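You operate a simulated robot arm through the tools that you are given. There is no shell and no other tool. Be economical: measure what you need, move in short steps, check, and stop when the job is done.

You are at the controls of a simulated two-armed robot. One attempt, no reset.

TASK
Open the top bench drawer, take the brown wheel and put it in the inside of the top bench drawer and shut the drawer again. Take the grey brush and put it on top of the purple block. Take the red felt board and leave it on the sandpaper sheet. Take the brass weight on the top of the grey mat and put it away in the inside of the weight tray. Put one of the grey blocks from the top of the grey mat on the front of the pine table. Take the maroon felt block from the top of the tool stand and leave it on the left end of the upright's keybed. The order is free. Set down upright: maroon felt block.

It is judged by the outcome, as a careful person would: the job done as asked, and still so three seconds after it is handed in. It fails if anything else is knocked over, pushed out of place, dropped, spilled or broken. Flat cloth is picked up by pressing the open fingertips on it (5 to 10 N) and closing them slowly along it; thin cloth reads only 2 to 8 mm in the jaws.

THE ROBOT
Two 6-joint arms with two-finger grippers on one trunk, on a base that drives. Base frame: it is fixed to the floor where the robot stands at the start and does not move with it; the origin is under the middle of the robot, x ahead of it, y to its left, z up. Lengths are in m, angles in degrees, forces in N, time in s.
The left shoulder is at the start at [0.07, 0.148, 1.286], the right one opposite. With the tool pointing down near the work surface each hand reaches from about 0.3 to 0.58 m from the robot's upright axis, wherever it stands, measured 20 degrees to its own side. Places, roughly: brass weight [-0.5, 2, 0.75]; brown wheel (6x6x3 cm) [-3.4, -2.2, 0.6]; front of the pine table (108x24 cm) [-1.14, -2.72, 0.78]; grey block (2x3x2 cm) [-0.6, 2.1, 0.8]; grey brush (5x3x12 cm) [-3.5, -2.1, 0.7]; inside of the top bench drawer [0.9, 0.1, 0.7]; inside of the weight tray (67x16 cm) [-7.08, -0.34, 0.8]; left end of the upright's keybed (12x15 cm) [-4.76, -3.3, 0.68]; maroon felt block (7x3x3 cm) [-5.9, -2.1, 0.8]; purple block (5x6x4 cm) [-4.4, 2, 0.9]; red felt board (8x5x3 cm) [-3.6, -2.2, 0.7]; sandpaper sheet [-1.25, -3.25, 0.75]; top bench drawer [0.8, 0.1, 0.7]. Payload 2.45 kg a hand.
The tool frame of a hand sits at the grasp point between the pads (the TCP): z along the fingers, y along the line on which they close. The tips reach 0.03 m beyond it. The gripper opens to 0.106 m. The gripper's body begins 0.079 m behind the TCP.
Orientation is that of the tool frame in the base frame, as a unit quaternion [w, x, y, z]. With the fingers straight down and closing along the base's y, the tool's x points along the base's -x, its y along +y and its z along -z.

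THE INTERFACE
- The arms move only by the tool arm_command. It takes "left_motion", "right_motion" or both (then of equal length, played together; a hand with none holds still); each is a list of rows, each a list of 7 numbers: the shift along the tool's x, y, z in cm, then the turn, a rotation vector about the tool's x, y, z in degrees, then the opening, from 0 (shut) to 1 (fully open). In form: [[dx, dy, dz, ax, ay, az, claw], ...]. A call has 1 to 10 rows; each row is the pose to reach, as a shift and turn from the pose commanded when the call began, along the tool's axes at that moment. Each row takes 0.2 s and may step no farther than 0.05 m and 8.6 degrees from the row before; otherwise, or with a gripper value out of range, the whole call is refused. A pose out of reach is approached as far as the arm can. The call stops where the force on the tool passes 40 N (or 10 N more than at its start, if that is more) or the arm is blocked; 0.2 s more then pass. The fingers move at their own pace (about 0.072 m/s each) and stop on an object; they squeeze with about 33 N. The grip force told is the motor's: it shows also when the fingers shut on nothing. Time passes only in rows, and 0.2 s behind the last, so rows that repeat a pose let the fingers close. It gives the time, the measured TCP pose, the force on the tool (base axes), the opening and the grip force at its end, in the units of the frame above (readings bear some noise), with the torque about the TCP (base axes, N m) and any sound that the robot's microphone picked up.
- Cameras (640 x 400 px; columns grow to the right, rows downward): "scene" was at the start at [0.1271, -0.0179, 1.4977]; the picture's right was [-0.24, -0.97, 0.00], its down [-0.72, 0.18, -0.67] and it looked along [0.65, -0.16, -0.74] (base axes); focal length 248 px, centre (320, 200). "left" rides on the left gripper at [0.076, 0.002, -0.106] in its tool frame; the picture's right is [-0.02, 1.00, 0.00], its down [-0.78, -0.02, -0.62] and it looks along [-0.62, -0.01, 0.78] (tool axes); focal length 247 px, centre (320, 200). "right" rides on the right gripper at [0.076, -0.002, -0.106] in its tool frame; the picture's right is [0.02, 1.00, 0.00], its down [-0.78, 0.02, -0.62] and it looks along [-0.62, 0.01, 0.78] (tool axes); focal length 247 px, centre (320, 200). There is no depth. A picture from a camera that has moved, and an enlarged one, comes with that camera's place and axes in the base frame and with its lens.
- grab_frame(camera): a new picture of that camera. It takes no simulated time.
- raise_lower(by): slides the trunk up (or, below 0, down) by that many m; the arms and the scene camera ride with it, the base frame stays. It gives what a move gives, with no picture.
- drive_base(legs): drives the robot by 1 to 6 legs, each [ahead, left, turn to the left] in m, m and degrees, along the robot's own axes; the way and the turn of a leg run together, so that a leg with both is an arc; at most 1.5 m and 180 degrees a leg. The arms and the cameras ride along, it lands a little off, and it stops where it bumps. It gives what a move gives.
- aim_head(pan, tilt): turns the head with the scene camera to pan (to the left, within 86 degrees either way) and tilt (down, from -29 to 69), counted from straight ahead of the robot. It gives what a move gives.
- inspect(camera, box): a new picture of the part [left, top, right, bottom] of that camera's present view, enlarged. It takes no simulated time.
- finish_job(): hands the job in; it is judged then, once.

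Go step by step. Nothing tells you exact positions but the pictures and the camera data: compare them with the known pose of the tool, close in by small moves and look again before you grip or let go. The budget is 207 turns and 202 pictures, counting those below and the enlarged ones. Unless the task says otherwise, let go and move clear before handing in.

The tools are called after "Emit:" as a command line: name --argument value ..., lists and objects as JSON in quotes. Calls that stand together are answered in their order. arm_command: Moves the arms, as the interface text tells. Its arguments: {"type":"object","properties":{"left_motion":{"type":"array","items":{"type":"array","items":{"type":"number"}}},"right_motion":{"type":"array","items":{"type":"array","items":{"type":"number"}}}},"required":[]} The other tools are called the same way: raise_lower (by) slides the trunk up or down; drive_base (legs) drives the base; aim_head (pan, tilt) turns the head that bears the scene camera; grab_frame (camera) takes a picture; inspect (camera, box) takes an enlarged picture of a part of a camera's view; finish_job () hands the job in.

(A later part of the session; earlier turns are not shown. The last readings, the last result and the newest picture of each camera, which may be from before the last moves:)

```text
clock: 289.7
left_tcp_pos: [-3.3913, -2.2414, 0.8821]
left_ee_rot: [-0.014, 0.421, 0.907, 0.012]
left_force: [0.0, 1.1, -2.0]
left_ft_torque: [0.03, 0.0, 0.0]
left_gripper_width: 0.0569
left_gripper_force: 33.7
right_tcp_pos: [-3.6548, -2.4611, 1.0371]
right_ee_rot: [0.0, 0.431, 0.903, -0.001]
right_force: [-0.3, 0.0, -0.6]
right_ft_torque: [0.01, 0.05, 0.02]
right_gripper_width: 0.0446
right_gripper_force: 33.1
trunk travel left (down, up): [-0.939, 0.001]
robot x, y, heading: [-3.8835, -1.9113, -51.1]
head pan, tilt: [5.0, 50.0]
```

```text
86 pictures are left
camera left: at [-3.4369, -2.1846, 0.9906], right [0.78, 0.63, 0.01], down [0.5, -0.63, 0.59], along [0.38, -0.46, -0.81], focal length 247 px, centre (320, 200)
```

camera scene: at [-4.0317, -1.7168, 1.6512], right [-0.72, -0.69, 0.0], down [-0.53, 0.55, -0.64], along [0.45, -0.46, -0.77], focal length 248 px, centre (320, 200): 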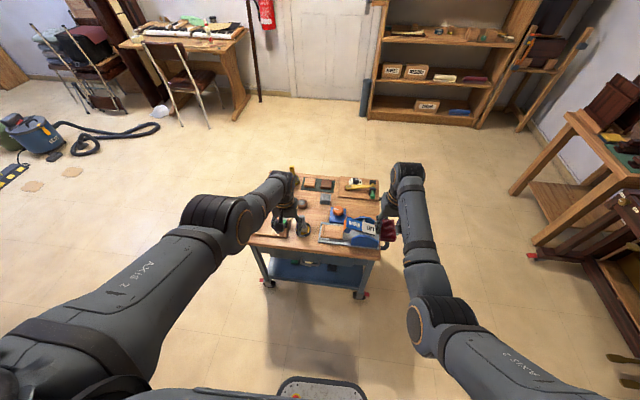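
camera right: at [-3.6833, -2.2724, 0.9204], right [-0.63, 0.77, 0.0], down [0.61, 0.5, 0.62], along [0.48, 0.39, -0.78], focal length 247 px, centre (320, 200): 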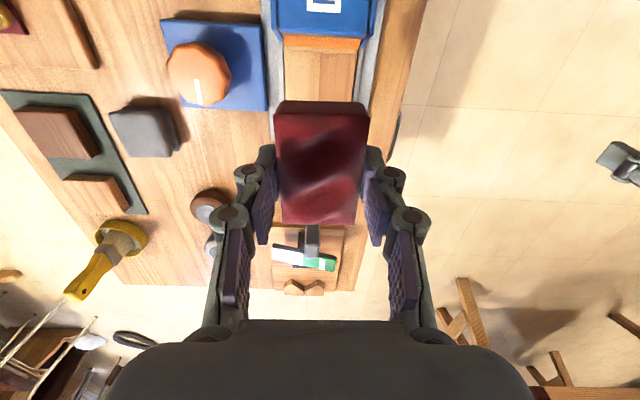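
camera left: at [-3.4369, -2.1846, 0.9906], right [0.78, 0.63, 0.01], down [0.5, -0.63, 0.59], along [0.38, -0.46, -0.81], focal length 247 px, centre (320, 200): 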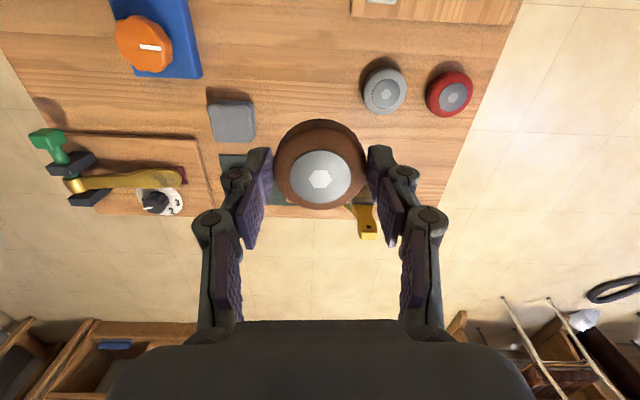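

Both held. I tuck and raise the left hand, then drive around the cart back to the right end of the pine table.

Emit:
drive_base --legs '[[-0.4, 0, 0]]'

Emit:
arm_command --left_motion '[[1.5, 1, -3, 0.2, -0.6, 0, 0.2], [3.5, 2, -6, 0.4, -1.3, 0, 0.2], [6, 3.5, -9, 0.6, -2, 0, 0.2], [9, 5.5, -11, 0.6, -2, 0, 0.2], [12, 7, -13, 0.6, -2, 0, 0.2]]'

Emit:
drive_base --legs '[[0, 0, 51], [1.5, 0.16, 0], [0.35, 0, 0], [0, -1.45, 0], [0, 0, 20]]'

Emit:
aim_head --pan -5 --tilt 45

Emit:
grab_frame --camera "scene"

```text
clock: 292.1
left_tcp_pos: [-3.6395, -1.9347, 0.882]
left_ee_rot: [-0.014, 0.423, 0.906, 0.011]
left_force: [0.8, 0.6, -1.7]
left_ft_torque: [0.02, 0.0, -0.03]
left_gripper_width: 0.0567
left_gripper_force: 33.5
right_tcp_pos: [-3.9029, -2.1536, 1.0376]
right_ee_rot: [-0.002, 0.431, 0.902, 0.0]
right_force: [-0.1, 0.5, -1.3]
right_ft_torque: [0.03, 0.0, 0.0]
right_gripper_width: 0.0444
right_gripper_force: 33.0
trunk travel left (down, up): [-0.939, 0.001]
robot x, y, heading: [-4.1338, -1.6017, -51.3]
head pan, tilt: [5.0, 50.0]
```

```text
clock: 293.4
left_tcp_pos: [-3.6613, -1.7984, 1.018]
left_ee_rot: [-0.001, 0.423, 0.906, -0.002]
left_force: [0.3, 0.2, -1.5]
left_ft_torque: [0.02, 0.02, -0.04]
left_gripper_width: 0.0566
left_gripper_force: 33.1
right_tcp_pos: [-3.905, -2.1511, 1.0373]
right_ee_rot: [0.001, 0.431, 0.902, -0.001]
right_force: [-0.2, 0.3, -0.6]
right_ft_torque: [0.0, -0.01, -0.01]
right_gripper_width: 0.0448
right_gripper_force: 32.5
trunk travel left (down, up): [-0.939, 0.001]
robot x, y, heading: [-4.1341, -1.6053, -51.2]
head pan, tilt: [5.0, 50.0]
```

```text
refused: leg 2 is longer than a leg can be; nothing moved
```

```text
clock: 294.1
left_tcp_pos: [-3.661, -1.7995, 1.0174]
left_ee_rot: [-0.001, 0.422, 0.907, -0.001]
left_force: [-0.7, 1.1, -2.7]
left_ft_torque: [0.02, 0.0, 0.01]
left_gripper_width: 0.0567
left_gripper_force: 33.5
right_tcp_pos: [-3.9032, -2.1514, 1.037]
right_ee_rot: [0.0, 0.431, 0.902, -0.001]
right_force: [0.2, 0.0, 0.6]
right_ft_torque: [-0.01, 0.01, -0.03]
right_gripper_width: 0.0445
right_gripper_force: 33.0
trunk travel left (down, up): [-0.939, 0.001]
robot x, y, heading: [-4.1329, -1.605, -51.6]
head pan, tilt: [-5.0, 45.0]
```

```text
85 pictures are left
camera scene: at [-4.0545, -1.7096, 1.6821], right [-0.83, -0.55, 0.0], down [-0.39, 0.59, -0.71], along [0.39, -0.59, -0.71], focal length 248 px, centre (320, 200)
```

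scene: 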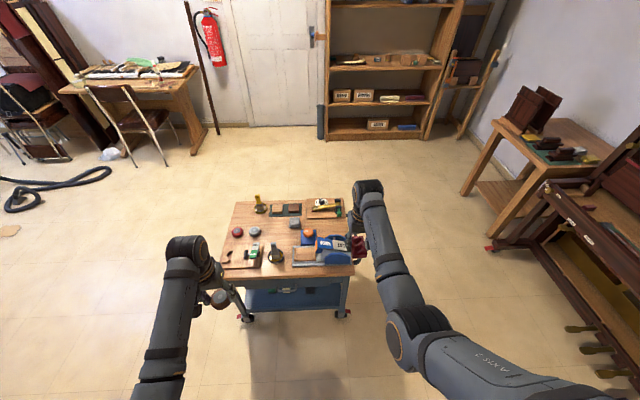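

The leg was slightly too long; I split it and drive on.

Emit:
drive_base --legs '[[0, 0, 51], [1.4, 0.16, 0], [0.45, 0, 0], [0, -1.45, 0], [0, 0, 20]]'

Emit:
grab_frame --camera "scene"

```text
clock: 313.6
left_tcp_pos: [-1.953, -2.5124, 1.0168]
left_ee_rot: [0.001, -0.183, 0.983, -0.002]
left_force: [0.6, -0.3, -0.8]
left_ft_torque: [0.01, 0.02, -0.03]
left_gripper_width: 0.0564
left_gripper_force: 33.3
right_tcp_pos: [-1.6985, -2.8551, 1.0371]
right_ee_rot: [0.001, -0.173, 0.985, 0.0]
right_force: [-0.4, -1.1, 0.3]
right_ft_torque: [0.02, 0.01, -0.03]
right_gripper_width: 0.0445
right_gripper_force: 33.0
trunk travel left (down, up): [-0.939, 0.001]
robot x, y, heading: [-2.2933, -2.897, 19.5]
head pan, tilt: [-5.0, 45.0]
```

```text
84 pictures are left
camera scene: at [-2.1652, -2.8552, 1.6821], right [0.26, -0.97, 0.0], down [-0.68, -0.18, -0.71], along [0.68, 0.18, -0.71], focal length 248 px, centre (320, 200)
```

scene: 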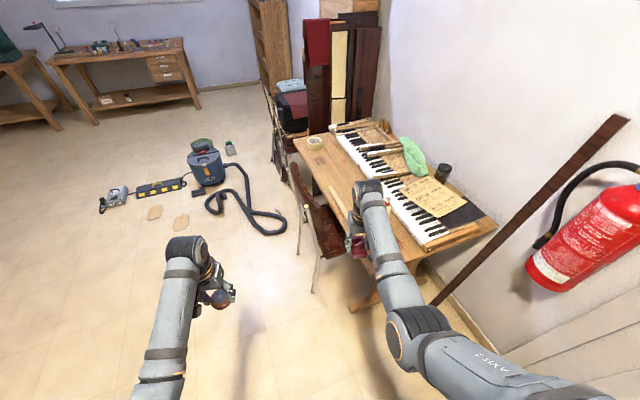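

I zoom on the sheets to decide which is the sandpaper sheet meant.

Emit:
inspect --camera "scene" --box '[370, 150, 510, 260]'

```text
3.64 times, centred on (440, 205) of scene
camera zoom: at [-2.1652, -2.8552, 1.6821], right [0.26, -0.97, 0.0], down [-0.68, -0.18, -0.71], along [0.68, 0.18, -0.71], focal length 902 px, centre (-116, 182)
```

zoom: 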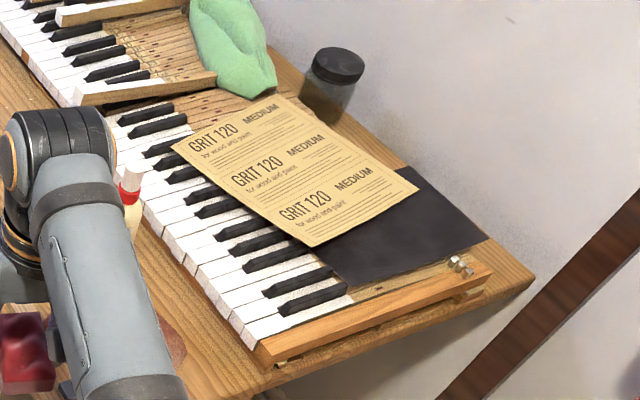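

The sheet lies beige-over-black on the keys near the table's right end, centre about [-1.24, -3.25]. I move to a diagonal standing place with clearance from wall and extinguisher.

Emit:
arm_command --left_motion '[[0, 2, -1.5, 0, 0, 0, 0.2], [0, 4, -2.5, 0, 0, 0, 0.2]]'

Emit:
drive_base --legs '[[0, 0, -8.5], [0, -0.38, 0], [0.3, 0, 0]]'

Emit:
grab_frame --camera "right"

Emit:
grab_frame --camera "scene"

```text
clock: 314.2
left_tcp_pos: [-1.9694, -2.4744, 1.041]
left_ee_rot: [0.001, -0.183, 0.983, -0.002]
left_force: [0.3, 0.8, -1.6]
left_ft_torque: [-0.03, -0.03, 0.02]
left_gripper_width: 0.0567
left_gripper_force: 32.9
right_tcp_pos: [-1.6998, -2.8554, 1.0378]
right_ee_rot: [0.001, -0.174, 0.985, -0.001]
right_force: [0.1, 0.2, 0.4]
right_ft_torque: [0.01, -0.01, -0.01]
right_gripper_width: 0.0448
right_gripper_force: 33.1
trunk travel left (down, up): [-0.939, 0.001]
robot x, y, heading: [-2.2897, -2.8934, 19.8]
head pan, tilt: [-5.0, 45.0]
```

```text
clock: 318.9
left_tcp_pos: [-1.5448, -2.8371, 1.0424]
left_ee_rot: [0.001, -0.114, 0.994, -0.001]
left_force: [0.2, -0.1, -2.6]
left_ft_torque: [-0.01, 0.0, -0.02]
left_gripper_width: 0.0565
left_gripper_force: 33.1
right_tcp_pos: [-1.3324, -3.2503, 1.0381]
right_ee_rot: [0.001, -0.104, 0.995, -0.001]
right_force: [0.8, 0.1, -0.1]
right_ft_torque: [0.01, -0.01, 0.0]
right_gripper_width: 0.0446
right_gripper_force: 33.5
trunk travel left (down, up): [-0.939, 0.001]
robot x, y, heading: [-1.925, -3.2041, 11.7]
head pan, tilt: [-5.0, 45.0]
```

```text
82 pictures are left
camera right: at [-1.4064, -3.2676, 1.1447], right [-0.23, 0.97, 0.0], down [0.76, 0.18, 0.62], along [0.61, 0.14, -0.78], focal length 247 px, centre (320, 200)
```

right: 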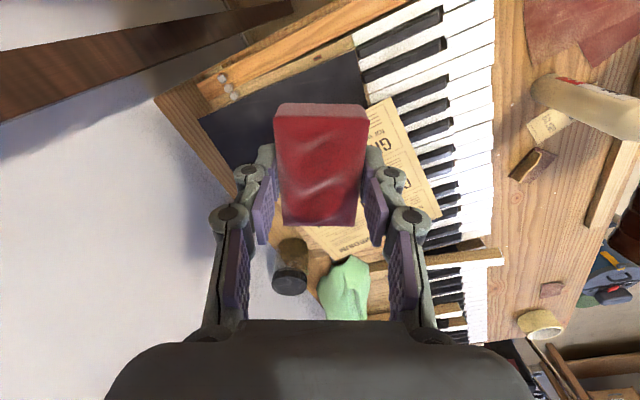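

```text
81 pictures are left
camera scene: at [-1.7954, -3.1831, 1.6823], right [0.12, -0.99, 0.0], down [-0.7, -0.08, -0.71], along [0.7, 0.08, -0.71], focal length 248 px, centre (320, 200)
```

scene: 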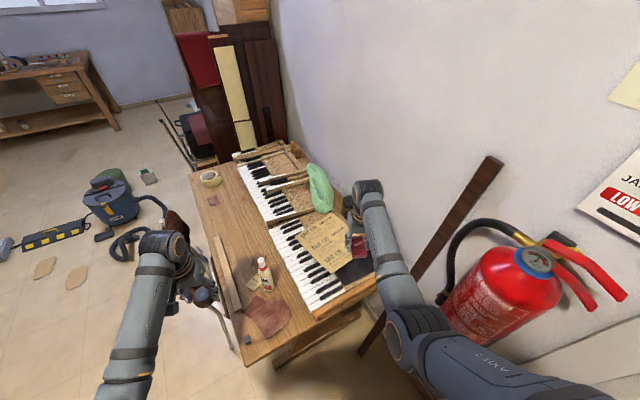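

The board hovers over the black part; the sheet centre is about 9 cm ahead. I inch the base 4 cm and extend the arm the rest, then lower.

Emit:
drive_base --legs '[[0.04, 0, 0]]'

Emit:
arm_command --right_motion '[[-2.3, -1, 2, 0, 0, 0, 0.2], [-4.5, -2, 5, 0, 0, 0, 0.2], [-4.5, -2, 9, 0, 0, 0, 0.2]]'

Emit:
grab_frame --camera "right"

```text
clock: 319.7
left_tcp_pos: [-1.511, -2.8293, 1.0448]
left_ee_rot: [0.003, -0.114, 0.994, -0.002]
left_force: [-0.3, 0.0, -1.3]
left_ft_torque: [0.0, -0.05, -0.01]
left_gripper_width: 0.0563
left_gripper_force: 33.0
right_tcp_pos: [-1.2976, -3.2426, 1.04]
right_ee_rot: [0.003, -0.104, 0.995, -0.001]
right_force: [-0.6, -0.8, 0.1]
right_ft_torque: [0.02, -0.09, 0.04]
right_gripper_width: 0.0445
right_gripper_force: 33.2
trunk travel left (down, up): [-0.939, 0.001]
robot x, y, heading: [-1.8835, -3.1957, 11.8]
head pan, tilt: [-5.0, 45.0]
```

```text
clock: 320.5
left_tcp_pos: [-1.5032, -2.8264, 1.0406]
left_ee_rot: [0.0, -0.114, 0.993, -0.003]
left_force: [0.2, 0.4, -2.0]
left_ft_torque: [-0.03, 0.02, -0.02]
left_gripper_width: 0.0564
left_gripper_force: 33.0
right_tcp_pos: [-1.2446, -3.2515, 0.9478]
right_ee_rot: [0.002, -0.104, 0.995, -0.002]
right_force: [-1.0, 0.5, -0.8]
right_ft_torque: [0.02, -0.01, 0.01]
right_gripper_width: 0.0445
right_gripper_force: 33.3
trunk travel left (down, up): [-0.939, 0.001]
robot x, y, heading: [-1.8803, -3.1962, 11.9]
head pan, tilt: [-5.0, 45.0]
```

```text
80 pictures are left
camera right: at [-1.318, -3.2686, 1.0541], right [-0.23, 0.97, 0.0], down [0.76, 0.18, 0.62], along [0.61, 0.14, -0.78], focal length 247 px, centre (320, 200)
```

right: 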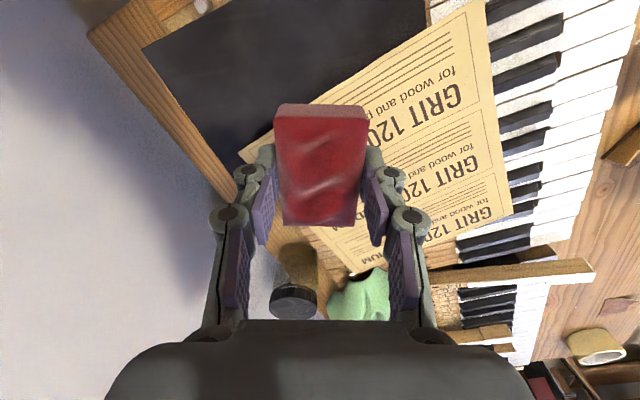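

The landing spot straddles the middle of the sandpaper. I lower to contact in small steps.

Emit:
arm_command --right_motion '[[0, 0, 3, 0, 0, 0, 0.2], [0, 0, 6, 0, 0, 0, 0.2], [0, 0, 7.5, 0, 0, 0, 0.2], [0, 0, 8.2, 0, 0, 0, 0.2], [0, 0, 8.8, 0, 0, 0, 0.2], [0, 0, 9.3, 0, 0, 0, 0.2], [0, 0, 9.8, 0, 0, 0, 0.2], [0, 0, 10.3, 0, 0, 0, 0.2], [0, 0, 10.8, 0, 0, 0, 0.2], [0, 0, 11.3, 0, 0, 0, 0.2]]'

Emit:
grab_frame --camera "right"

```text
clock: 322.7
left_tcp_pos: [-1.5036, -2.8266, 1.0419]
left_ee_rot: [0.0, -0.113, 0.994, -0.002]
left_force: [0.4, 0.5, -1.3]
left_ft_torque: [-0.02, 0.02, -0.01]
left_gripper_width: 0.0563
left_gripper_force: 32.8
right_tcp_pos: [-1.2796, -3.2648, 0.8879]
right_ee_rot: [0.0, -0.103, 0.995, -0.001]
right_force: [-0.9, 0.4, -0.2]
right_ft_torque: [0.01, -0.02, -0.01]
right_gripper_width: 0.0447
right_gripper_force: 32.9
right hand out of reach, approached as far as the arm can: row 1, 2, 3, 4, 5, 6, 7, 8, 9, 10
trunk travel left (down, up): [-0.939, 0.001]
robot x, y, heading: [-1.8803, -3.1928, 11.5]
head pan, tilt: [-5.0, 45.0]
```

```text
79 pictures are left
camera right: at [-1.3534, -3.2816, 0.9943], right [-0.23, 0.97, 0.0], down [0.76, 0.18, 0.62], along [0.61, 0.14, -0.78], focal length 247 px, centre (320, 200)
```

right: 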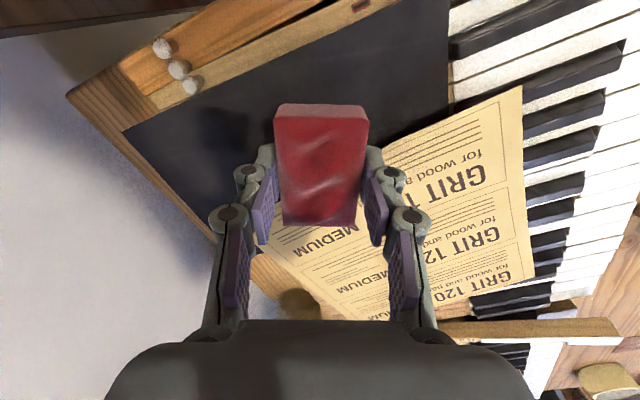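

The arm is at its limit; I raise the hand, lower the trunk and try again.

Emit:
arm_command --right_motion '[[0, 0, -3, 0, 0, 0, 0.2], [0, 0, -6, 0, 0, 0, 0.2]]'

Emit:
raise_lower --by -0.1

Emit:
grab_frame --camera "right"

```text
clock: 323.3
left_tcp_pos: [-1.5051, -2.8274, 1.0418]
left_ee_rot: [0.0, -0.114, 0.994, -0.003]
left_force: [0.2, -0.8, -1.4]
left_ft_torque: [0.01, -0.01, 0.0]
left_gripper_width: 0.0562
left_gripper_force: 32.9
right_tcp_pos: [-1.2803, -3.2646, 0.9476]
right_ee_rot: [0.0, -0.103, 0.995, -0.001]
right_force: [-1.0, 0.5, 0.6]
right_ft_torque: [-0.01, 0.01, -0.01]
right_gripper_width: 0.0447
right_gripper_force: 33.0
trunk travel left (down, up): [-0.939, 0.001]
robot x, y, heading: [-1.8834, -3.1976, 11.8]
head pan, tilt: [-5.0, 45.0]
```

```text
clock: 324.4
left_tcp_pos: [-1.5071, -2.8281, 0.9531]
left_ee_rot: [0.001, -0.114, 0.994, -0.002]
left_force: [0.8, 0.9, -0.7]
left_ft_torque: [0.0, 0.03, -0.01]
left_gripper_width: 0.0563
left_gripper_force: 33.4
right_tcp_pos: [-1.2768, -3.2631, 0.8645]
right_ee_rot: [0.005, -0.103, 0.995, 0.0]
right_force: [-9.7, 0.2, 16.0]
right_ft_torque: [0.13, -0.05, 0.05]
right_gripper_width: 0.0449
right_gripper_force: 33.2
trunk travel left (down, up): [-0.85, 0.09]
robot x, y, heading: [-1.884, -3.1964, 11.5]
head pan, tilt: [-5.0, 45.0]
stopped: the force on the tool passed its limit at 43 N (the readings are from after the stop); the commanded pose is now the measured one
```

```text
78 pictures are left
camera right: at [-1.3517, -3.2816, 0.9707], right [-0.23, 0.97, 0.0], down [0.76, 0.18, 0.63], along [0.61, 0.14, -0.78], focal length 247 px, centre (320, 200)
```

right: 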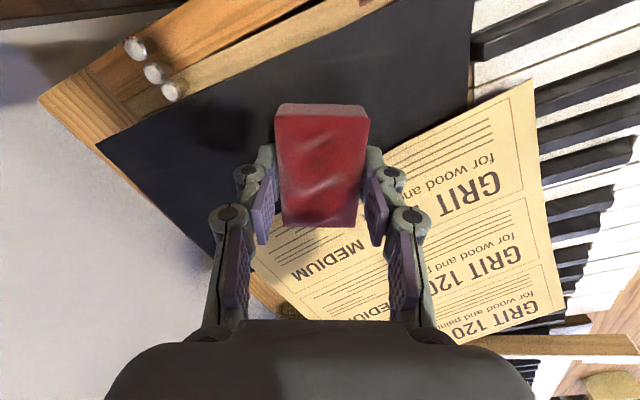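

Contact at z ≈ 0.815. I lift 2 cm, move 3.5 cm forward to straddle onto the beige sheet, and lower again.

Emit:
arm_command --right_motion '[[0, 0, -2.2, 0, 0, 0, 0.2], [-2, 0.4, -2.2, 0, 0, 0, 0.2], [-3.8, 0.8, -2.2, 0, 0, 0, 0.2], [-3.8, 0.8, -1.2, 0, 0, 0, 0.2], [-3.8, 0.8, -0.8, 0, 0, 0, 0.2], [-3.8, 0.8, -0.4, 0, 0, 0, 0.2], [-3.8, 0.8, -0.1, 0, 0, 0, 0.2]]'

Emit:
grab_frame --camera "right"

```text
clock: 326.0
left_tcp_pos: [-1.5071, -2.8254, 0.9532]
left_ee_rot: [0.001, -0.113, 0.994, -0.003]
left_force: [0.7, 0.9, -2.0]
left_ft_torque: [-0.03, 0.02, 0.04]
left_gripper_width: 0.0562
left_gripper_force: 32.6
right_tcp_pos: [-1.2392, -3.2488, 0.8691]
right_ee_rot: [0.008, -0.104, 0.995, 0.0]
right_force: [0.3, -1.6, 23.0]
right_ft_torque: [-0.02, -0.16, -0.05]
right_gripper_width: 0.0449
right_gripper_force: 32.5
trunk travel left (down, up): [-0.85, 0.09]
robot x, y, heading: [-1.8853, -3.1947, 11.6]
head pan, tilt: [-5.0, 45.0]
```

```text
77 pictures are left
camera right: at [-1.3144, -3.2671, 0.9741], right [-0.23, 0.97, 0.0], down [0.75, 0.18, 0.63], along [0.62, 0.14, -0.77], focal length 247 px, centre (320, 200)
```

right: 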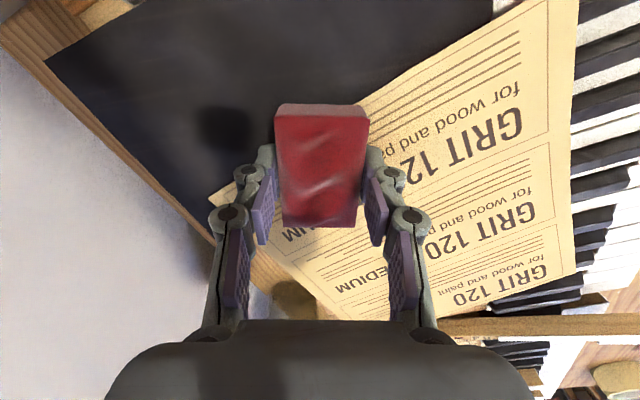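

I nudge it 2 cm further onto the beige sheet so it rests mainly there, then set down.

Emit:
arm_command --right_motion '[[0, 0, -1.5, 0, 0, 0, 0.2], [-1.5, 1.5, -1.5, 0, 0, 0, 0.2], [-1.5, 1.5, -0.8, 0, 0, 0, 0.2], [-1.5, 1.5, -0.4, 0, 0, 0, 0.2], [-1.5, 1.5, -0.1, 0, 0, 0, 0.2], [-1.5, 1.5, 0.1, 0, 0, 0, 0.2]]'

Emit:
grab_frame --camera "right"

```text
clock: 327.4
left_tcp_pos: [-1.503, -2.8282, 0.9515]
left_ee_rot: [0.0, -0.113, 0.994, -0.002]
left_force: [-0.1, -0.8, -1.2]
left_ft_torque: [-0.02, 0.04, -0.01]
left_gripper_width: 0.0564
left_gripper_force: 33.0
right_tcp_pos: [-1.2405, -3.2363, 0.8713]
right_ee_rot: [0.004, -0.103, 0.995, -0.001]
right_force: [-0.5, -0.5, -0.4]
right_ft_torque: [0.01, -0.01, 0.03]
right_gripper_width: 0.0446
right_gripper_force: 32.7
right hand out of reach, approached as far as the arm can: row 2, 3, 4, 5, 6
trunk travel left (down, up): [-0.85, 0.09]
robot x, y, heading: [-1.8851, -3.1976, 11.8]
head pan, tilt: [-5.0, 45.0]
```

```text
76 pictures are left
camera right: at [-1.3148, -3.2538, 0.9766], right [-0.23, 0.97, 0.0], down [0.76, 0.18, 0.63], along [0.61, 0.14, -0.78], focal length 247 px, centre (320, 200)
```

right: 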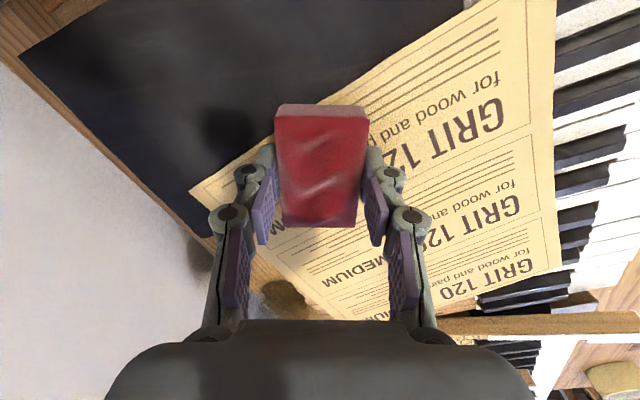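

Most of the board is over the beige sheet now. I lower a few mm with the trunk and release.

Emit:
raise_lower --by -0.006

Emit:
arm_command --right_motion '[[0, 0, 0, 0, 0, 0, 0.45], [0, 0, 0, 0, 0, 0, 0.55], [0, 0, 0, 0, 0, 0, 0.58], [0, 0, -3, 0, 0, 0, 0.58], [0, 0, -7, 0, 0, 0, 0.58], [0, 0, -11, 0, 0, 0, 0.58]]'

Emit:
grab_frame --camera "right"

```text
clock: 328.0
left_tcp_pos: [-1.5068, -2.827, 0.9474]
left_ee_rot: [0.001, -0.113, 0.994, -0.002]
left_force: [-0.2, -0.6, -2.0]
left_ft_torque: [-0.01, 0.04, 0.03]
left_gripper_width: 0.0561
left_gripper_force: 33.0
right_tcp_pos: [-1.2416, -3.2364, 0.8688]
right_ee_rot: [0.008, -0.104, 0.995, 0.0]
right_force: [0.1, -1.6, 24.4]
right_ft_torque: [-0.01, -0.11, -0.04]
right_gripper_width: 0.0447
right_gripper_force: 32.9
trunk travel left (down, up): [-0.844, 0.096]
robot x, y, heading: [-1.8832, -3.1973, 11.5]
head pan, tilt: [-5.0, 45.0]
```

```text
clock: 329.4
left_tcp_pos: [-1.5038, -2.8274, 0.947]
left_ee_rot: [0.0, -0.113, 0.994, -0.002]
left_force: [0.1, 0.4, -2.0]
left_ft_torque: [0.0, 0.0, -0.02]
left_gripper_width: 0.0563
left_gripper_force: 32.4
right_tcp_pos: [-1.2429, -3.2382, 0.9749]
right_ee_rot: [0.003, -0.104, 0.995, -0.001]
right_force: [-0.3, 0.4, 0.3]
right_ft_torque: [0.0, 0.02, 0.0]
right_gripper_width: 0.0614
right_gripper_force: 0.1
trunk travel left (down, up): [-0.844, 0.096]
robot x, y, heading: [-1.8839, -3.1956, 11.7]
head pan, tilt: [-5.0, 45.0]
```

```text
75 pictures are left
camera right: at [-1.3159, -3.2558, 1.0798], right [-0.23, 0.97, 0.0], down [0.76, 0.18, 0.63], along [0.61, 0.14, -0.78], focal length 247 px, centre (320, 200)
```

right: 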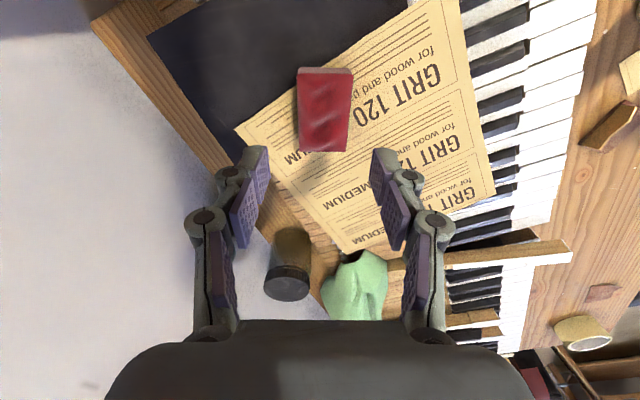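

The board rests on the sandpaper sheet. Now I carry the wheel to the drawer: raise, back off, and drive around the vacuum and piano.

Emit:
raise_lower --by 0.08

Emit:
drive_base --legs '[[-0.3, 0, 0], [0, 0.9, 0], [0, 0, 78.3], [1.2, -0.85, 0], [1.1, 0, 0]]'

```text
clock: 330.5
left_tcp_pos: [-1.5031, -2.8268, 1.026]
left_ee_rot: [-0.001, -0.113, 0.994, -0.002]
left_force: [-0.1, 0.2, -0.8]
left_ft_torque: [0.01, 0.05, 0.0]
left_gripper_width: 0.0563
left_gripper_force: 33.2
right_tcp_pos: [-1.2416, -3.2386, 1.0542]
right_ee_rot: [0.003, -0.103, 0.995, 0.0]
right_force: [-0.2, -0.3, 0.4]
right_ft_torque: [-0.01, 0.0, -0.02]
right_gripper_width: 0.0614
right_gripper_force: 0.0
trunk travel left (down, up): [-0.924, 0.016]
robot x, y, heading: [-1.8822, -3.1942, 11.6]
head pan, tilt: [-5.0, 45.0]
```

```text
clock: 352.5
left_tcp_pos: [-1.6689, 0.3656, 1.0272]
left_ee_rot: [0.001, -0.702, 0.712, -0.001]
left_force: [0.1, -0.9, -1.4]
left_ft_torque: [0.01, 0.02, 0.01]
left_gripper_width: 0.0562
left_gripper_force: 32.8
right_tcp_pos: [-1.2086, 0.523, 1.0529]
right_ee_rot: [0.003, -0.695, 0.719, 0.001]
right_force: [-0.1, -0.4, 0.8]
right_ft_torque: [0.02, -0.02, 0.02]
right_gripper_width: 0.0615
right_gripper_force: 0.1
trunk travel left (down, up): [-0.924, 0.016]
robot x, y, heading: [-1.402, -0.0874, 87.8]
head pan, tilt: [-5.0, 45.0]
```

I turn to face the bench and go to the drawer.

Emit:
drive_base --legs '[[0, 0, -49.8], [1.05, 0, 0], [0, -1.02, 0]]'

Emit:
aim_head --pan -10 --tilt 52

Emit:
grab_frame --camera "scene"

```text
clock: 364.9
left_tcp_pos: [0.2139, 0.3022, 1.0266]
left_ee_rot: [0.0, -0.354, 0.935, -0.003]
left_force: [-0.2, -0.4, -0.9]
left_ft_torque: [-0.03, -0.01, -0.01]
left_gripper_width: 0.0563
left_gripper_force: 32.8
right_tcp_pos: [0.6408, 0.0674, 1.0551]
right_ee_rot: [0.003, -0.346, 0.938, 0.0]
right_force: [0.9, 0.3, 0.1]
right_ft_torque: [0.03, -0.03, -0.01]
right_gripper_width: 0.0616
right_gripper_force: 0.0
trunk travel left (down, up): [-0.924, 0.016]
robot x, y, heading: [0.0545, -0.2034, 40.1]
head pan, tilt: [-5.0, 45.0]
```

```text
clock: 365.6
left_tcp_pos: [0.2136, 0.3022, 1.0261]
left_ee_rot: [-0.001, -0.355, 0.935, -0.002]
left_force: [0.1, -0.3, -1.7]
left_ft_torque: [-0.01, -0.01, 0.01]
left_gripper_width: 0.0565
left_gripper_force: 33.3
right_tcp_pos: [0.6422, 0.0663, 1.0542]
right_ee_rot: [0.004, -0.345, 0.939, 0.0]
right_force: [1.0, -0.5, 0.3]
right_ft_torque: [0.0, -0.03, 0.0]
right_gripper_width: 0.0615
right_gripper_force: 0.0
trunk travel left (down, up): [-0.924, 0.016]
robot x, y, heading: [0.0539, -0.2035, 39.9]
head pan, tilt: [-10.0, 52.0]
```

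```text
74 pictures are left
camera scene: at [0.1597, -0.1309, 1.6573], right [0.5, -0.86, 0.0], down [-0.68, -0.4, -0.62], along [0.53, 0.31, -0.79], focal length 248 px, centre (320, 200)
```

scene: 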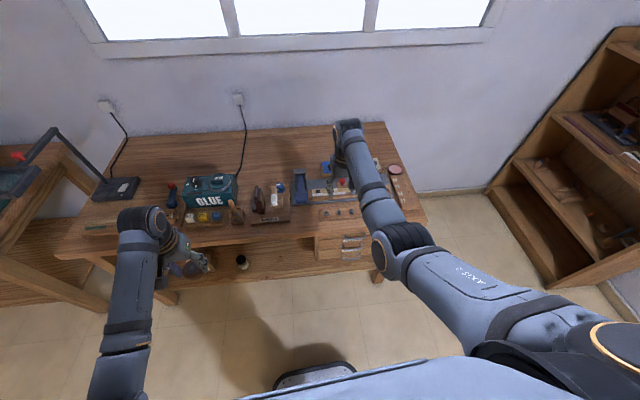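

The handle is near [0.69, 0.015, 0.71]. I align the base with the bench, pull the right hand back, and pitch its tool to point forward.

Emit:
drive_base --legs '[[0, 0, -3]]'

Emit:
arm_command --right_motion '[[4, 0, 0, 0, 0, 0, 0.5], [8, 0, 0, 0, 0, 0, 0.5], [10, 0, 0, 0, -8, 0, 0.5], [10, 0, 0, 0, -16, 0, 0.5], [10, 0, 0, 0, -24, 0, 0.5], [10, 0, 0, 0, -32, 0, 0.5], [10, 0, 0, 0, -40, 0, 0.5], [10, 0, 0, 0, -48, 0, 0.5]]'

```text
clock: 366.4
left_tcp_pos: [0.2392, 0.2939, 1.0272]
left_ee_rot: [0.0, -0.329, 0.944, -0.003]
left_force: [0.1, 0.5, -0.7]
left_ft_torque: [-0.01, 0.0, 0.02]
left_gripper_width: 0.0564
left_gripper_force: 32.7
right_tcp_pos: [0.6531, 0.0359, 1.0537]
right_ee_rot: [0.003, -0.319, 0.948, 0.0]
right_force: [-0.5, 1.0, -0.4]
right_ft_torque: [-0.02, 0.0, -0.01]
right_gripper_width: 0.0616
right_gripper_force: 0.0
trunk travel left (down, up): [-0.924, 0.016]
robot x, y, heading: [0.0536, -0.2003, 37.1]
head pan, tilt: [-10.0, 52.0]
```

```text
clock: 368.2
left_tcp_pos: [0.2402, 0.292, 1.0271]
left_ee_rot: [0.001, -0.328, 0.945, -0.001]
left_force: [0.9, 0.7, -1.1]
left_ft_torque: [-0.01, -0.01, 0.01]
left_gripper_width: 0.0563
left_gripper_force: 32.8
right_tcp_pos: [0.5844, -0.0286, 1.0608]
right_ee_rot: [0.4, -0.299, 0.858, 0.122]
right_force: [-0.4, 0.0, -0.5]
right_ft_torque: [0.03, -0.01, -0.03]
right_gripper_width: 0.0531
right_gripper_force: 0.0
trunk travel left (down, up): [-0.924, 0.016]
robot x, y, heading: [0.0611, -0.1978, 37.1]
head pan, tilt: [-10.0, 52.0]
```

The pitch works. I finish rotating to nearly horizontal.

Emit:
arm_command --right_motion '[[0, 0, 0, 0, -8, 0, 0.4], [0, 0, 0, 0, -16, 0, 0.4], [0, 0, 0, 0, -24, 0, 0.4], [0, 0, 0, 0, -32, 0, 0.4], [0, 0, 0, 0, -40, 0, 0.4]]'

Emit:
raise_lower --by -0.3

Emit:
grab_frame --camera "right"

Emit:
grab_frame --camera "scene"

```text
clock: 369.4
left_tcp_pos: [0.2411, 0.2919, 1.0271]
left_ee_rot: [-0.001, -0.33, 0.944, -0.001]
left_force: [0.2, -0.3, -1.7]
left_ft_torque: [-0.02, 0.0, -0.03]
left_gripper_width: 0.056
left_gripper_force: 32.9
right_tcp_pos: [0.5802, -0.0336, 1.0524]
right_ee_rot: [0.644, -0.224, 0.703, 0.2]
right_force: [0.2, 0.4, 0.4]
right_ft_torque: [-0.01, 0.0, 0.02]
right_gripper_width: 0.0424
right_gripper_force: 0.0
right hand out of reach, approached as far as the arm can: row 4, 5
trunk travel left (down, up): [-0.924, 0.016]
robot x, y, heading: [0.0554, -0.2018, 37.2]
head pan, tilt: [-10.0, 52.0]
```

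```text
clock: 372.4
left_tcp_pos: [0.2398, 0.2922, 0.7265]
left_ee_rot: [0.0, -0.328, 0.945, -0.002]
left_force: [0.1, -0.2, -1.5]
left_ft_torque: [-0.01, 0.03, 0.04]
left_gripper_width: 0.0561
left_gripper_force: 32.5
right_tcp_pos: [0.5807, -0.0322, 0.7521]
right_ee_rot: [0.645, -0.224, 0.703, 0.2]
right_force: [0.3, -0.3, -0.5]
right_ft_torque: [-0.04, 0.01, -0.01]
right_gripper_width: 0.0425
right_gripper_force: 0.0
trunk travel left (down, up): [-0.624, 0.316]
robot x, y, heading: [0.0602, -0.1962, 36.9]
head pan, tilt: [-10.0, 52.0]
```

```text
73 pictures are left
camera right: at [0.4909, -0.0991, 0.6858], right [-0.57, 0.82, -0.03], down [-0.46, -0.29, 0.84], along [0.68, 0.49, 0.55], focal length 247 px, centre (320, 200)
```

right: 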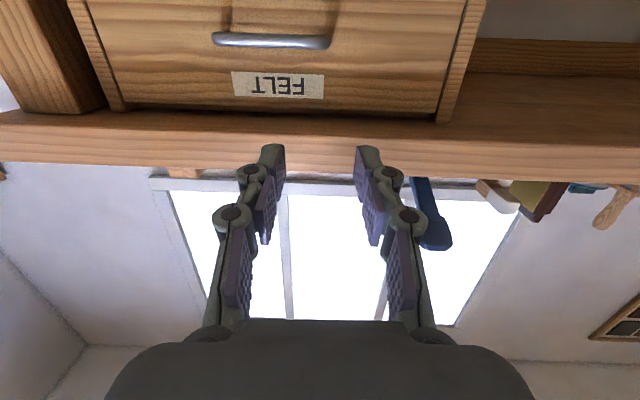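

```text
72 pictures are left
camera scene: at [0.1631, -0.1367, 1.3573], right [0.46, -0.89, 0.0], down [-0.7, -0.36, -0.62], along [0.55, 0.28, -0.79], focal length 248 px, centre (320, 200)
```

scene: 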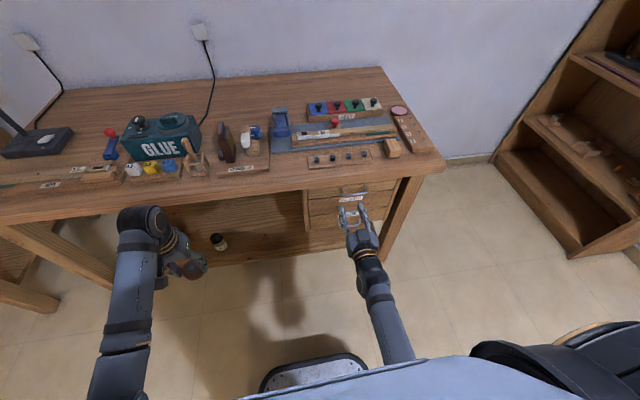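

The FELT drawer's handle is seen just ahead and below. The jaws close horizontally now, so I roll the gripper about 85° to close vertically on the bar.

Emit:
arm_command --right_motion '[[0, 0, -1, 0, 0, 8.5, 0.4], [0, 0, -2, 0, 0, 17, 0.4], [0, 0, -3, 0, 0, 25.5, 0.4], [0, 0, -3, 0, 0, 34, 0.4], [0, 0, -3, 0, 0, 42.5, 0.4], [0, 0, -3, 0, 0, 51, 0.4], [0, 0, -3, 0, 0, 59.5, 0.4], [0, 0, -3, 0, 0, 68, 0.4], [0, 0, -3, 0, 0, 76.5, 0.4], [0, 0, -3, 0, 0, 85, 0.4]]'

Emit:
grab_frame --camera "right"

```text
clock: 374.6
left_tcp_pos: [0.2397, 0.2933, 0.7265]
left_ee_rot: [-0.001, -0.329, 0.944, -0.002]
left_force: [0.5, 0.1, -1.5]
left_ft_torque: [0.01, 0.02, 0.02]
left_gripper_width: 0.0563
left_gripper_force: 32.5
right_tcp_pos: [0.5576, -0.0493, 0.7548]
right_ee_rot: [0.339, 0.311, 0.67, 0.582]
right_force: [-0.6, 0.5, 0.5]
right_ft_torque: [0.01, -0.04, 0.0]
right_gripper_width: 0.0424
right_gripper_force: 0.0
trunk travel left (down, up): [-0.624, 0.316]
robot x, y, heading: [0.0569, -0.1994, 37.1]
head pan, tilt: [-10.0, 52.0]
```

```text
71 pictures are left
camera right: at [0.4266, -0.0479, 0.7561], right [0.01, 0.14, 0.99], down [-0.06, -0.99, 0.15], along [1.0, -0.06, 0.0], focal length 247 px, centre (320, 200)
```

right: 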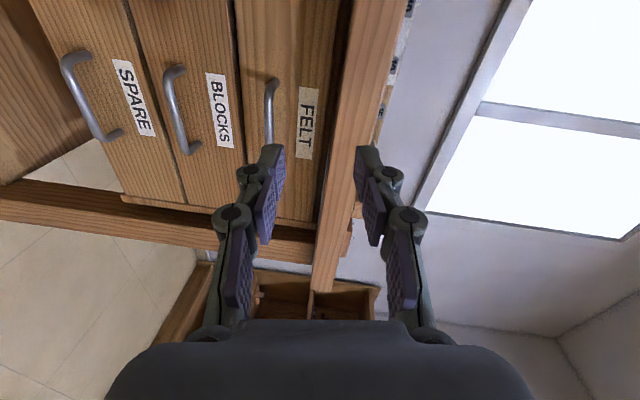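

Now the jaws straddle vertically and I see the FELT handle. I shift down and right and approach part-way.

Emit:
arm_command --right_motion '[[-1, -2.7, 1, 0, 0, 0, 0.5], [-2.4, -5.4, 3, 0, 0, 0, 0.5], [-2.4, -5.4, 7, 0, 0, 0, 0.5]]'

Emit:
grab_frame --camera "right"

```text
clock: 375.4
left_tcp_pos: [0.2416, 0.2929, 0.725]
left_ee_rot: [-0.001, -0.329, 0.944, -0.002]
left_force: [0.5, -0.8, -0.8]
left_ft_torque: [0.02, 0.02, 0.0]
left_gripper_width: 0.0562
left_gripper_force: 33.1
right_tcp_pos: [0.6268, -0.0345, 0.6961]
right_ee_rot: [0.34, 0.311, 0.671, 0.582]
right_force: [-0.3, 0.3, 0.1]
right_ft_torque: [-0.02, -0.04, -0.03]
right_gripper_width: 0.0528
right_gripper_force: 0.1
trunk travel left (down, up): [-0.624, 0.316]
robot x, y, heading: [0.0565, -0.2057, 37.3]
head pan, tilt: [-10.0, 52.0]
```

```text
70 pictures are left
camera right: at [0.4972, -0.0342, 0.6968], right [0.01, 0.15, 0.99], down [-0.06, -0.99, 0.15], along [1.0, -0.06, 0.0], focal length 247 px, centre (320, 200)
```

right: 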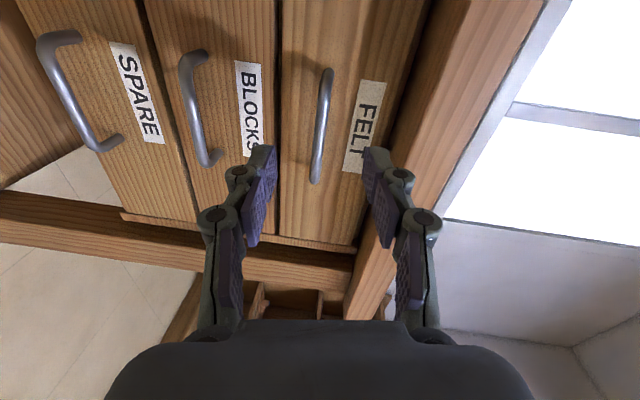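

The bar is centred between the jaws. I go forward 5 cm so the fingertips straddle the bar, and close.

Emit:
arm_command --right_motion '[[0, 0, 2.5, 0, 0, 0, 0.5], [0, 0, 5, 0, 0, 0, 0.5]]'

Emit:
grab_frame --camera "right"

```text
clock: 376.0
left_tcp_pos: [0.2414, 0.2927, 0.7269]
left_ee_rot: [0.0, -0.329, 0.944, -0.002]
left_force: [0.1, -1.3, -1.2]
left_ft_torque: [0.0, -0.01, -0.02]
left_gripper_width: 0.0563
left_gripper_force: 33.0
right_tcp_pos: [0.667, -0.0082, 0.6924]
right_ee_rot: [0.34, 0.31, 0.671, 0.581]
right_force: [0.0, -0.4, -0.4]
right_ft_torque: [-0.03, 0.03, -0.03]
right_gripper_width: 0.0531
right_gripper_force: 0.0
trunk travel left (down, up): [-0.624, 0.316]
robot x, y, heading: [0.0605, -0.2002, 37.4]
head pan, tilt: [-10.0, 52.0]
```

```text
69 pictures are left
camera right: at [0.5374, -0.0066, 0.6935], right [0.01, 0.15, 0.99], down [-0.06, -0.99, 0.15], along [1.0, -0.06, 0.0], focal length 247 px, centre (320, 200)
```

right: 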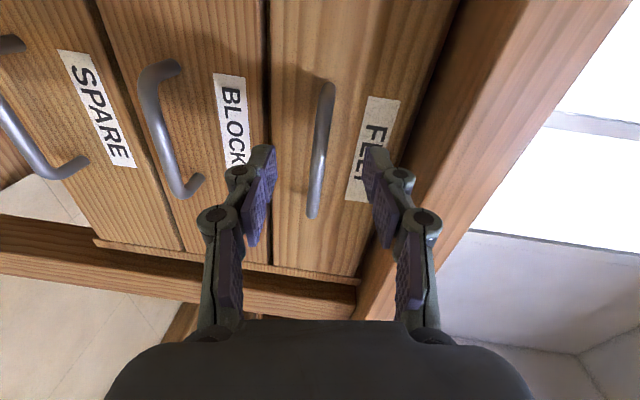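

I advance 1 cm more and close on the bar.

Emit:
arm_command --right_motion '[[0, 0, 1.0, 0, 0, 0, 0.5], [0, 0, 1.0, 0, 0, 0, 0.3], [0, 0, 1.0, 0, 0, 0, 0.15], [0, 0, 1.0, 0, 0, 0, 0.0], [0, 0, 1.0, 0, 0, 0, 0.0], [0, 0, 1.0, 0, 0, 0, 0.0]]'

Emit:
grab_frame --camera "right"

```text
clock: 377.4
left_tcp_pos: [0.2409, 0.2926, 0.7262]
left_ee_rot: [0.0, -0.329, 0.944, -0.002]
left_force: [-0.1, 0.7, -0.9]
left_ft_torque: [-0.03, 0.0, -0.01]
left_gripper_width: 0.0563
left_gripper_force: 33.0
right_tcp_pos: [0.6744, -0.002, 0.6919]
right_ee_rot: [0.339, 0.312, 0.671, 0.581]
right_force: [-3.0, -1.5, -6.0]
right_ft_torque: [0.67, 0.72, -0.1]
right_gripper_width: 0.0108
right_gripper_force: 37.7
trunk travel left (down, up): [-0.624, 0.316]
robot x, y, heading: [0.0536, -0.2058, 37.2]
head pan, tilt: [-10.0, 52.0]
```

```text
68 pictures are left
camera right: at [0.5451, -0.0014, 0.6926], right [0.01, 0.15, 0.99], down [-0.06, -0.99, 0.15], along [1.0, -0.06, 0.0], focal length 247 px, centre (320, 200)
```

right: 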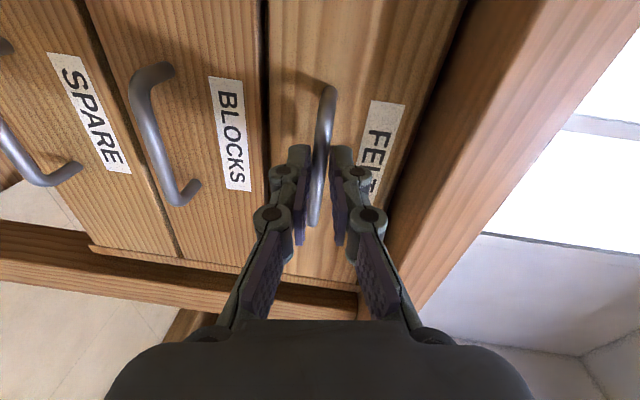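

The bar is gripped. I drive straight back to pull the drawer open.

Emit:
drive_base --legs '[[-0.2, 0, 0]]'

Emit:
grab_frame --camera "scene"

Emit:
grab_frame --camera "right"

```text
clock: 379.0
left_tcp_pos: [0.0802, 0.1741, 0.7252]
left_ee_rot: [0.0, -0.33, 0.944, -0.004]
left_force: [-0.3, -0.3, -1.7]
left_ft_torque: [0.02, 0.01, 0.02]
left_gripper_width: 0.0565
left_gripper_force: 33.1
right_tcp_pos: [0.5142, -0.1206, 0.6917]
right_ee_rot: [0.34, 0.311, 0.672, 0.58]
right_force: [-14.1, 20.8, -14.3]
right_ft_torque: [0.54, 0.89, 0.43]
right_gripper_width: 0.0112
right_gripper_force: 38.9
trunk travel left (down, up): [-0.624, 0.316]
robot x, y, heading: [-0.1037, -0.3222, 37.0]
head pan, tilt: [-10.0, 52.0]
```

```text
67 pictures are left
camera scene: at [0.002, -0.2545, 1.3571], right [0.46, -0.89, 0.0], down [-0.7, -0.36, -0.61], along [0.55, 0.28, -0.79], focal length 248 px, centre (320, 200)
```

scene: 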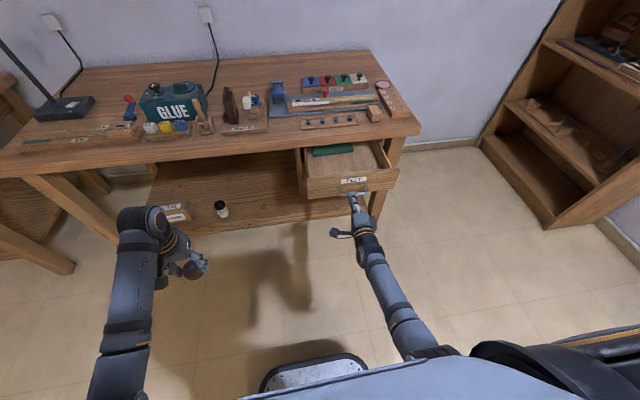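

```text
66 pictures are left
camera right: at [0.3834, -0.1202, 0.6925], right [0.01, 0.15, 0.99], down [-0.06, -0.99, 0.15], along [1.0, -0.06, 0.0], focal length 247 px, centre (320, 200)
```

right: 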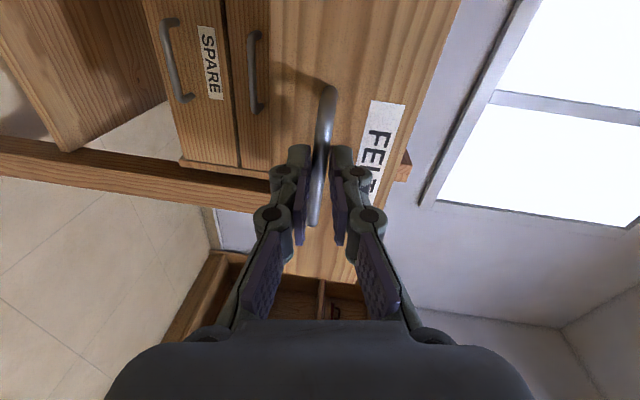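

The drawer is open about 20 cm. I let go of the handle, back the hand off and raise the trunk.

Emit:
arm_command --right_motion '[[0, 0, 0, 0, 0, 0, 0.3], [0, 0, 0, 0, 0, 0, 0.5], [0, 0, -4, 0, 0, 0, 0.5], [0, 0, -8, 0, 0, 0, 0.5]]'

Emit:
raise_lower --by 0.3

Emit:
drive_base --legs '[[0, -0.34, 0]]'

Emit:
aim_head --pan 10 --tilt 55

Emit:
grab_frame --camera "scene"

Emit:
grab_frame --camera "left"

```text
clock: 380.0
left_tcp_pos: [0.0787, 0.1713, 0.726]
left_ee_rot: [0.001, -0.33, 0.944, -0.003]
left_force: [0.9, 0.0, -1.9]
left_ft_torque: [0.0, -0.02, -0.01]
left_gripper_width: 0.0565
left_gripper_force: 32.7
right_tcp_pos: [0.4485, -0.1665, 0.6998]
right_ee_rot: [0.34, 0.31, 0.671, 0.581]
right_force: [-0.3, 1.1, 0.3]
right_ft_torque: [0.01, 0.0, 0.0]
right_gripper_width: 0.053
right_gripper_force: 0.1
trunk travel left (down, up): [-0.624, 0.316]
robot x, y, heading: [-0.1029, -0.328, 37.0]
head pan, tilt: [-10.0, 52.0]
```

```text
clock: 383.0
left_tcp_pos: [0.0785, 0.1709, 1.0271]
left_ee_rot: [-0.001, -0.33, 0.944, -0.003]
left_force: [1.1, -0.1, -2.0]
left_ft_torque: [0.0, 0.0, 0.0]
left_gripper_width: 0.0561
left_gripper_force: 32.6
right_tcp_pos: [0.4473, -0.1652, 0.9985]
right_ee_rot: [0.34, 0.311, 0.671, 0.581]
right_force: [-0.3, 0.1, -1.2]
right_ft_torque: [0.01, 0.0, -0.03]
right_gripper_width: 0.053
right_gripper_force: 0.0
trunk travel left (down, up): [-0.924, 0.016]
robot x, y, heading: [-0.1096, -0.3242, 37.3]
head pan, tilt: [-10.0, 52.0]
```

```text
clock: 385.2
left_tcp_pos: [0.2829, -0.0968, 1.0267]
left_ee_rot: [0.0, -0.327, 0.945, -0.002]
left_force: [0.0, -0.5, -0.5]
left_ft_torque: [-0.04, 0.0, 0.01]
left_gripper_width: 0.0564
left_gripper_force: 32.7
right_tcp_pos: [0.651, -0.4373, 0.9987]
right_ee_rot: [0.341, 0.313, 0.67, 0.58]
right_force: [0.7, 0.6, -0.2]
right_ft_torque: [-0.02, 0.01, 0.01]
right_gripper_width: 0.0531
right_gripper_force: 0.1
trunk travel left (down, up): [-0.924, 0.016]
robot x, y, heading: [0.0997, -0.5915, 36.8]
head pan, tilt: [-10.0, 52.0]
```

```text
clock: 386.1
left_tcp_pos: [0.2851, -0.0978, 1.0261]
left_ee_rot: [-0.001, -0.328, 0.945, -0.002]
left_force: [0.1, -0.5, -1.6]
left_ft_torque: [-0.03, 0.03, 0.0]
left_gripper_width: 0.0564
left_gripper_force: 33.2
right_tcp_pos: [0.6526, -0.4383, 0.9997]
right_ee_rot: [0.34, 0.313, 0.67, 0.58]
right_force: [-0.8, 0.3, 0.6]
right_ft_torque: [-0.02, -0.02, 0.01]
right_gripper_width: 0.0532
right_gripper_force: 0.0
trunk travel left (down, up): [-0.924, 0.016]
robot x, y, heading: [0.0987, -0.5874, 37.1]
head pan, tilt: [10.0, 55.0]
```

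```text
65 pictures are left
camera scene: at [0.1878, -0.509, 1.6535], right [0.73, -0.68, 0.0], down [-0.56, -0.6, -0.57], along [0.39, 0.42, -0.82], focal length 248 px, centre (320, 200)
```

scene: 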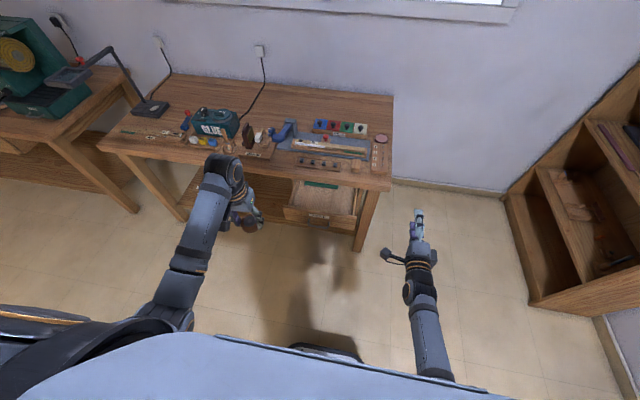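

```text
64 pictures are left
camera left: at [0.2236, -0.1432, 1.1324], right [-0.6, 0.8, 0.0], down [0.63, 0.47, 0.62], along [0.5, 0.37, -0.78], focal length 247 px, centre (320, 200)
```

left: 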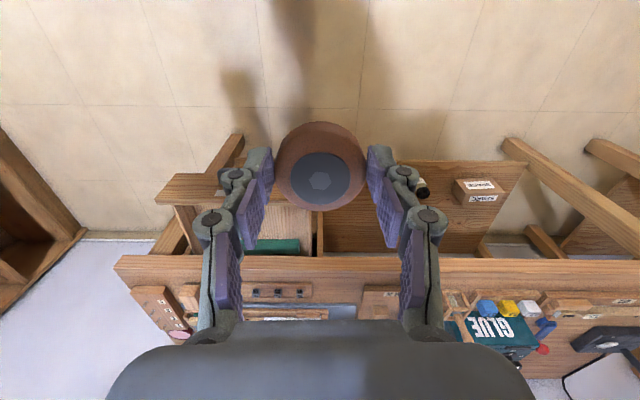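

I zoom on the open drawer to locate its interior precisely.

Emit:
inspect --camera "scene" --box '[260, 130, 410, 260]'

```text
3.08 times, centred on (335, 195) of scene
camera zoom: at [0.1878, -0.509, 1.6535], right [0.73, -0.68, 0.0], down [-0.56, -0.6, -0.57], along [0.39, 0.42, -0.82], focal length 764 px, centre (274, 215)
```

zoom: 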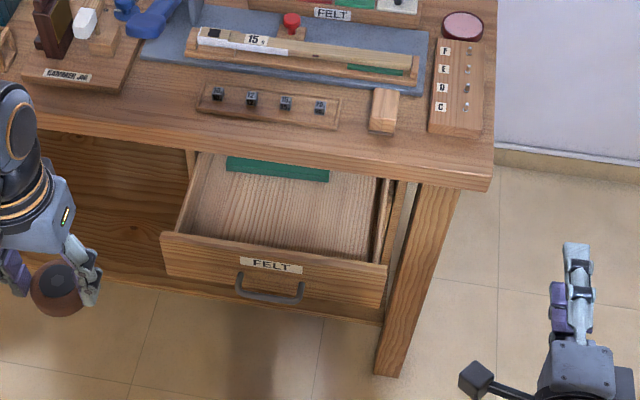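

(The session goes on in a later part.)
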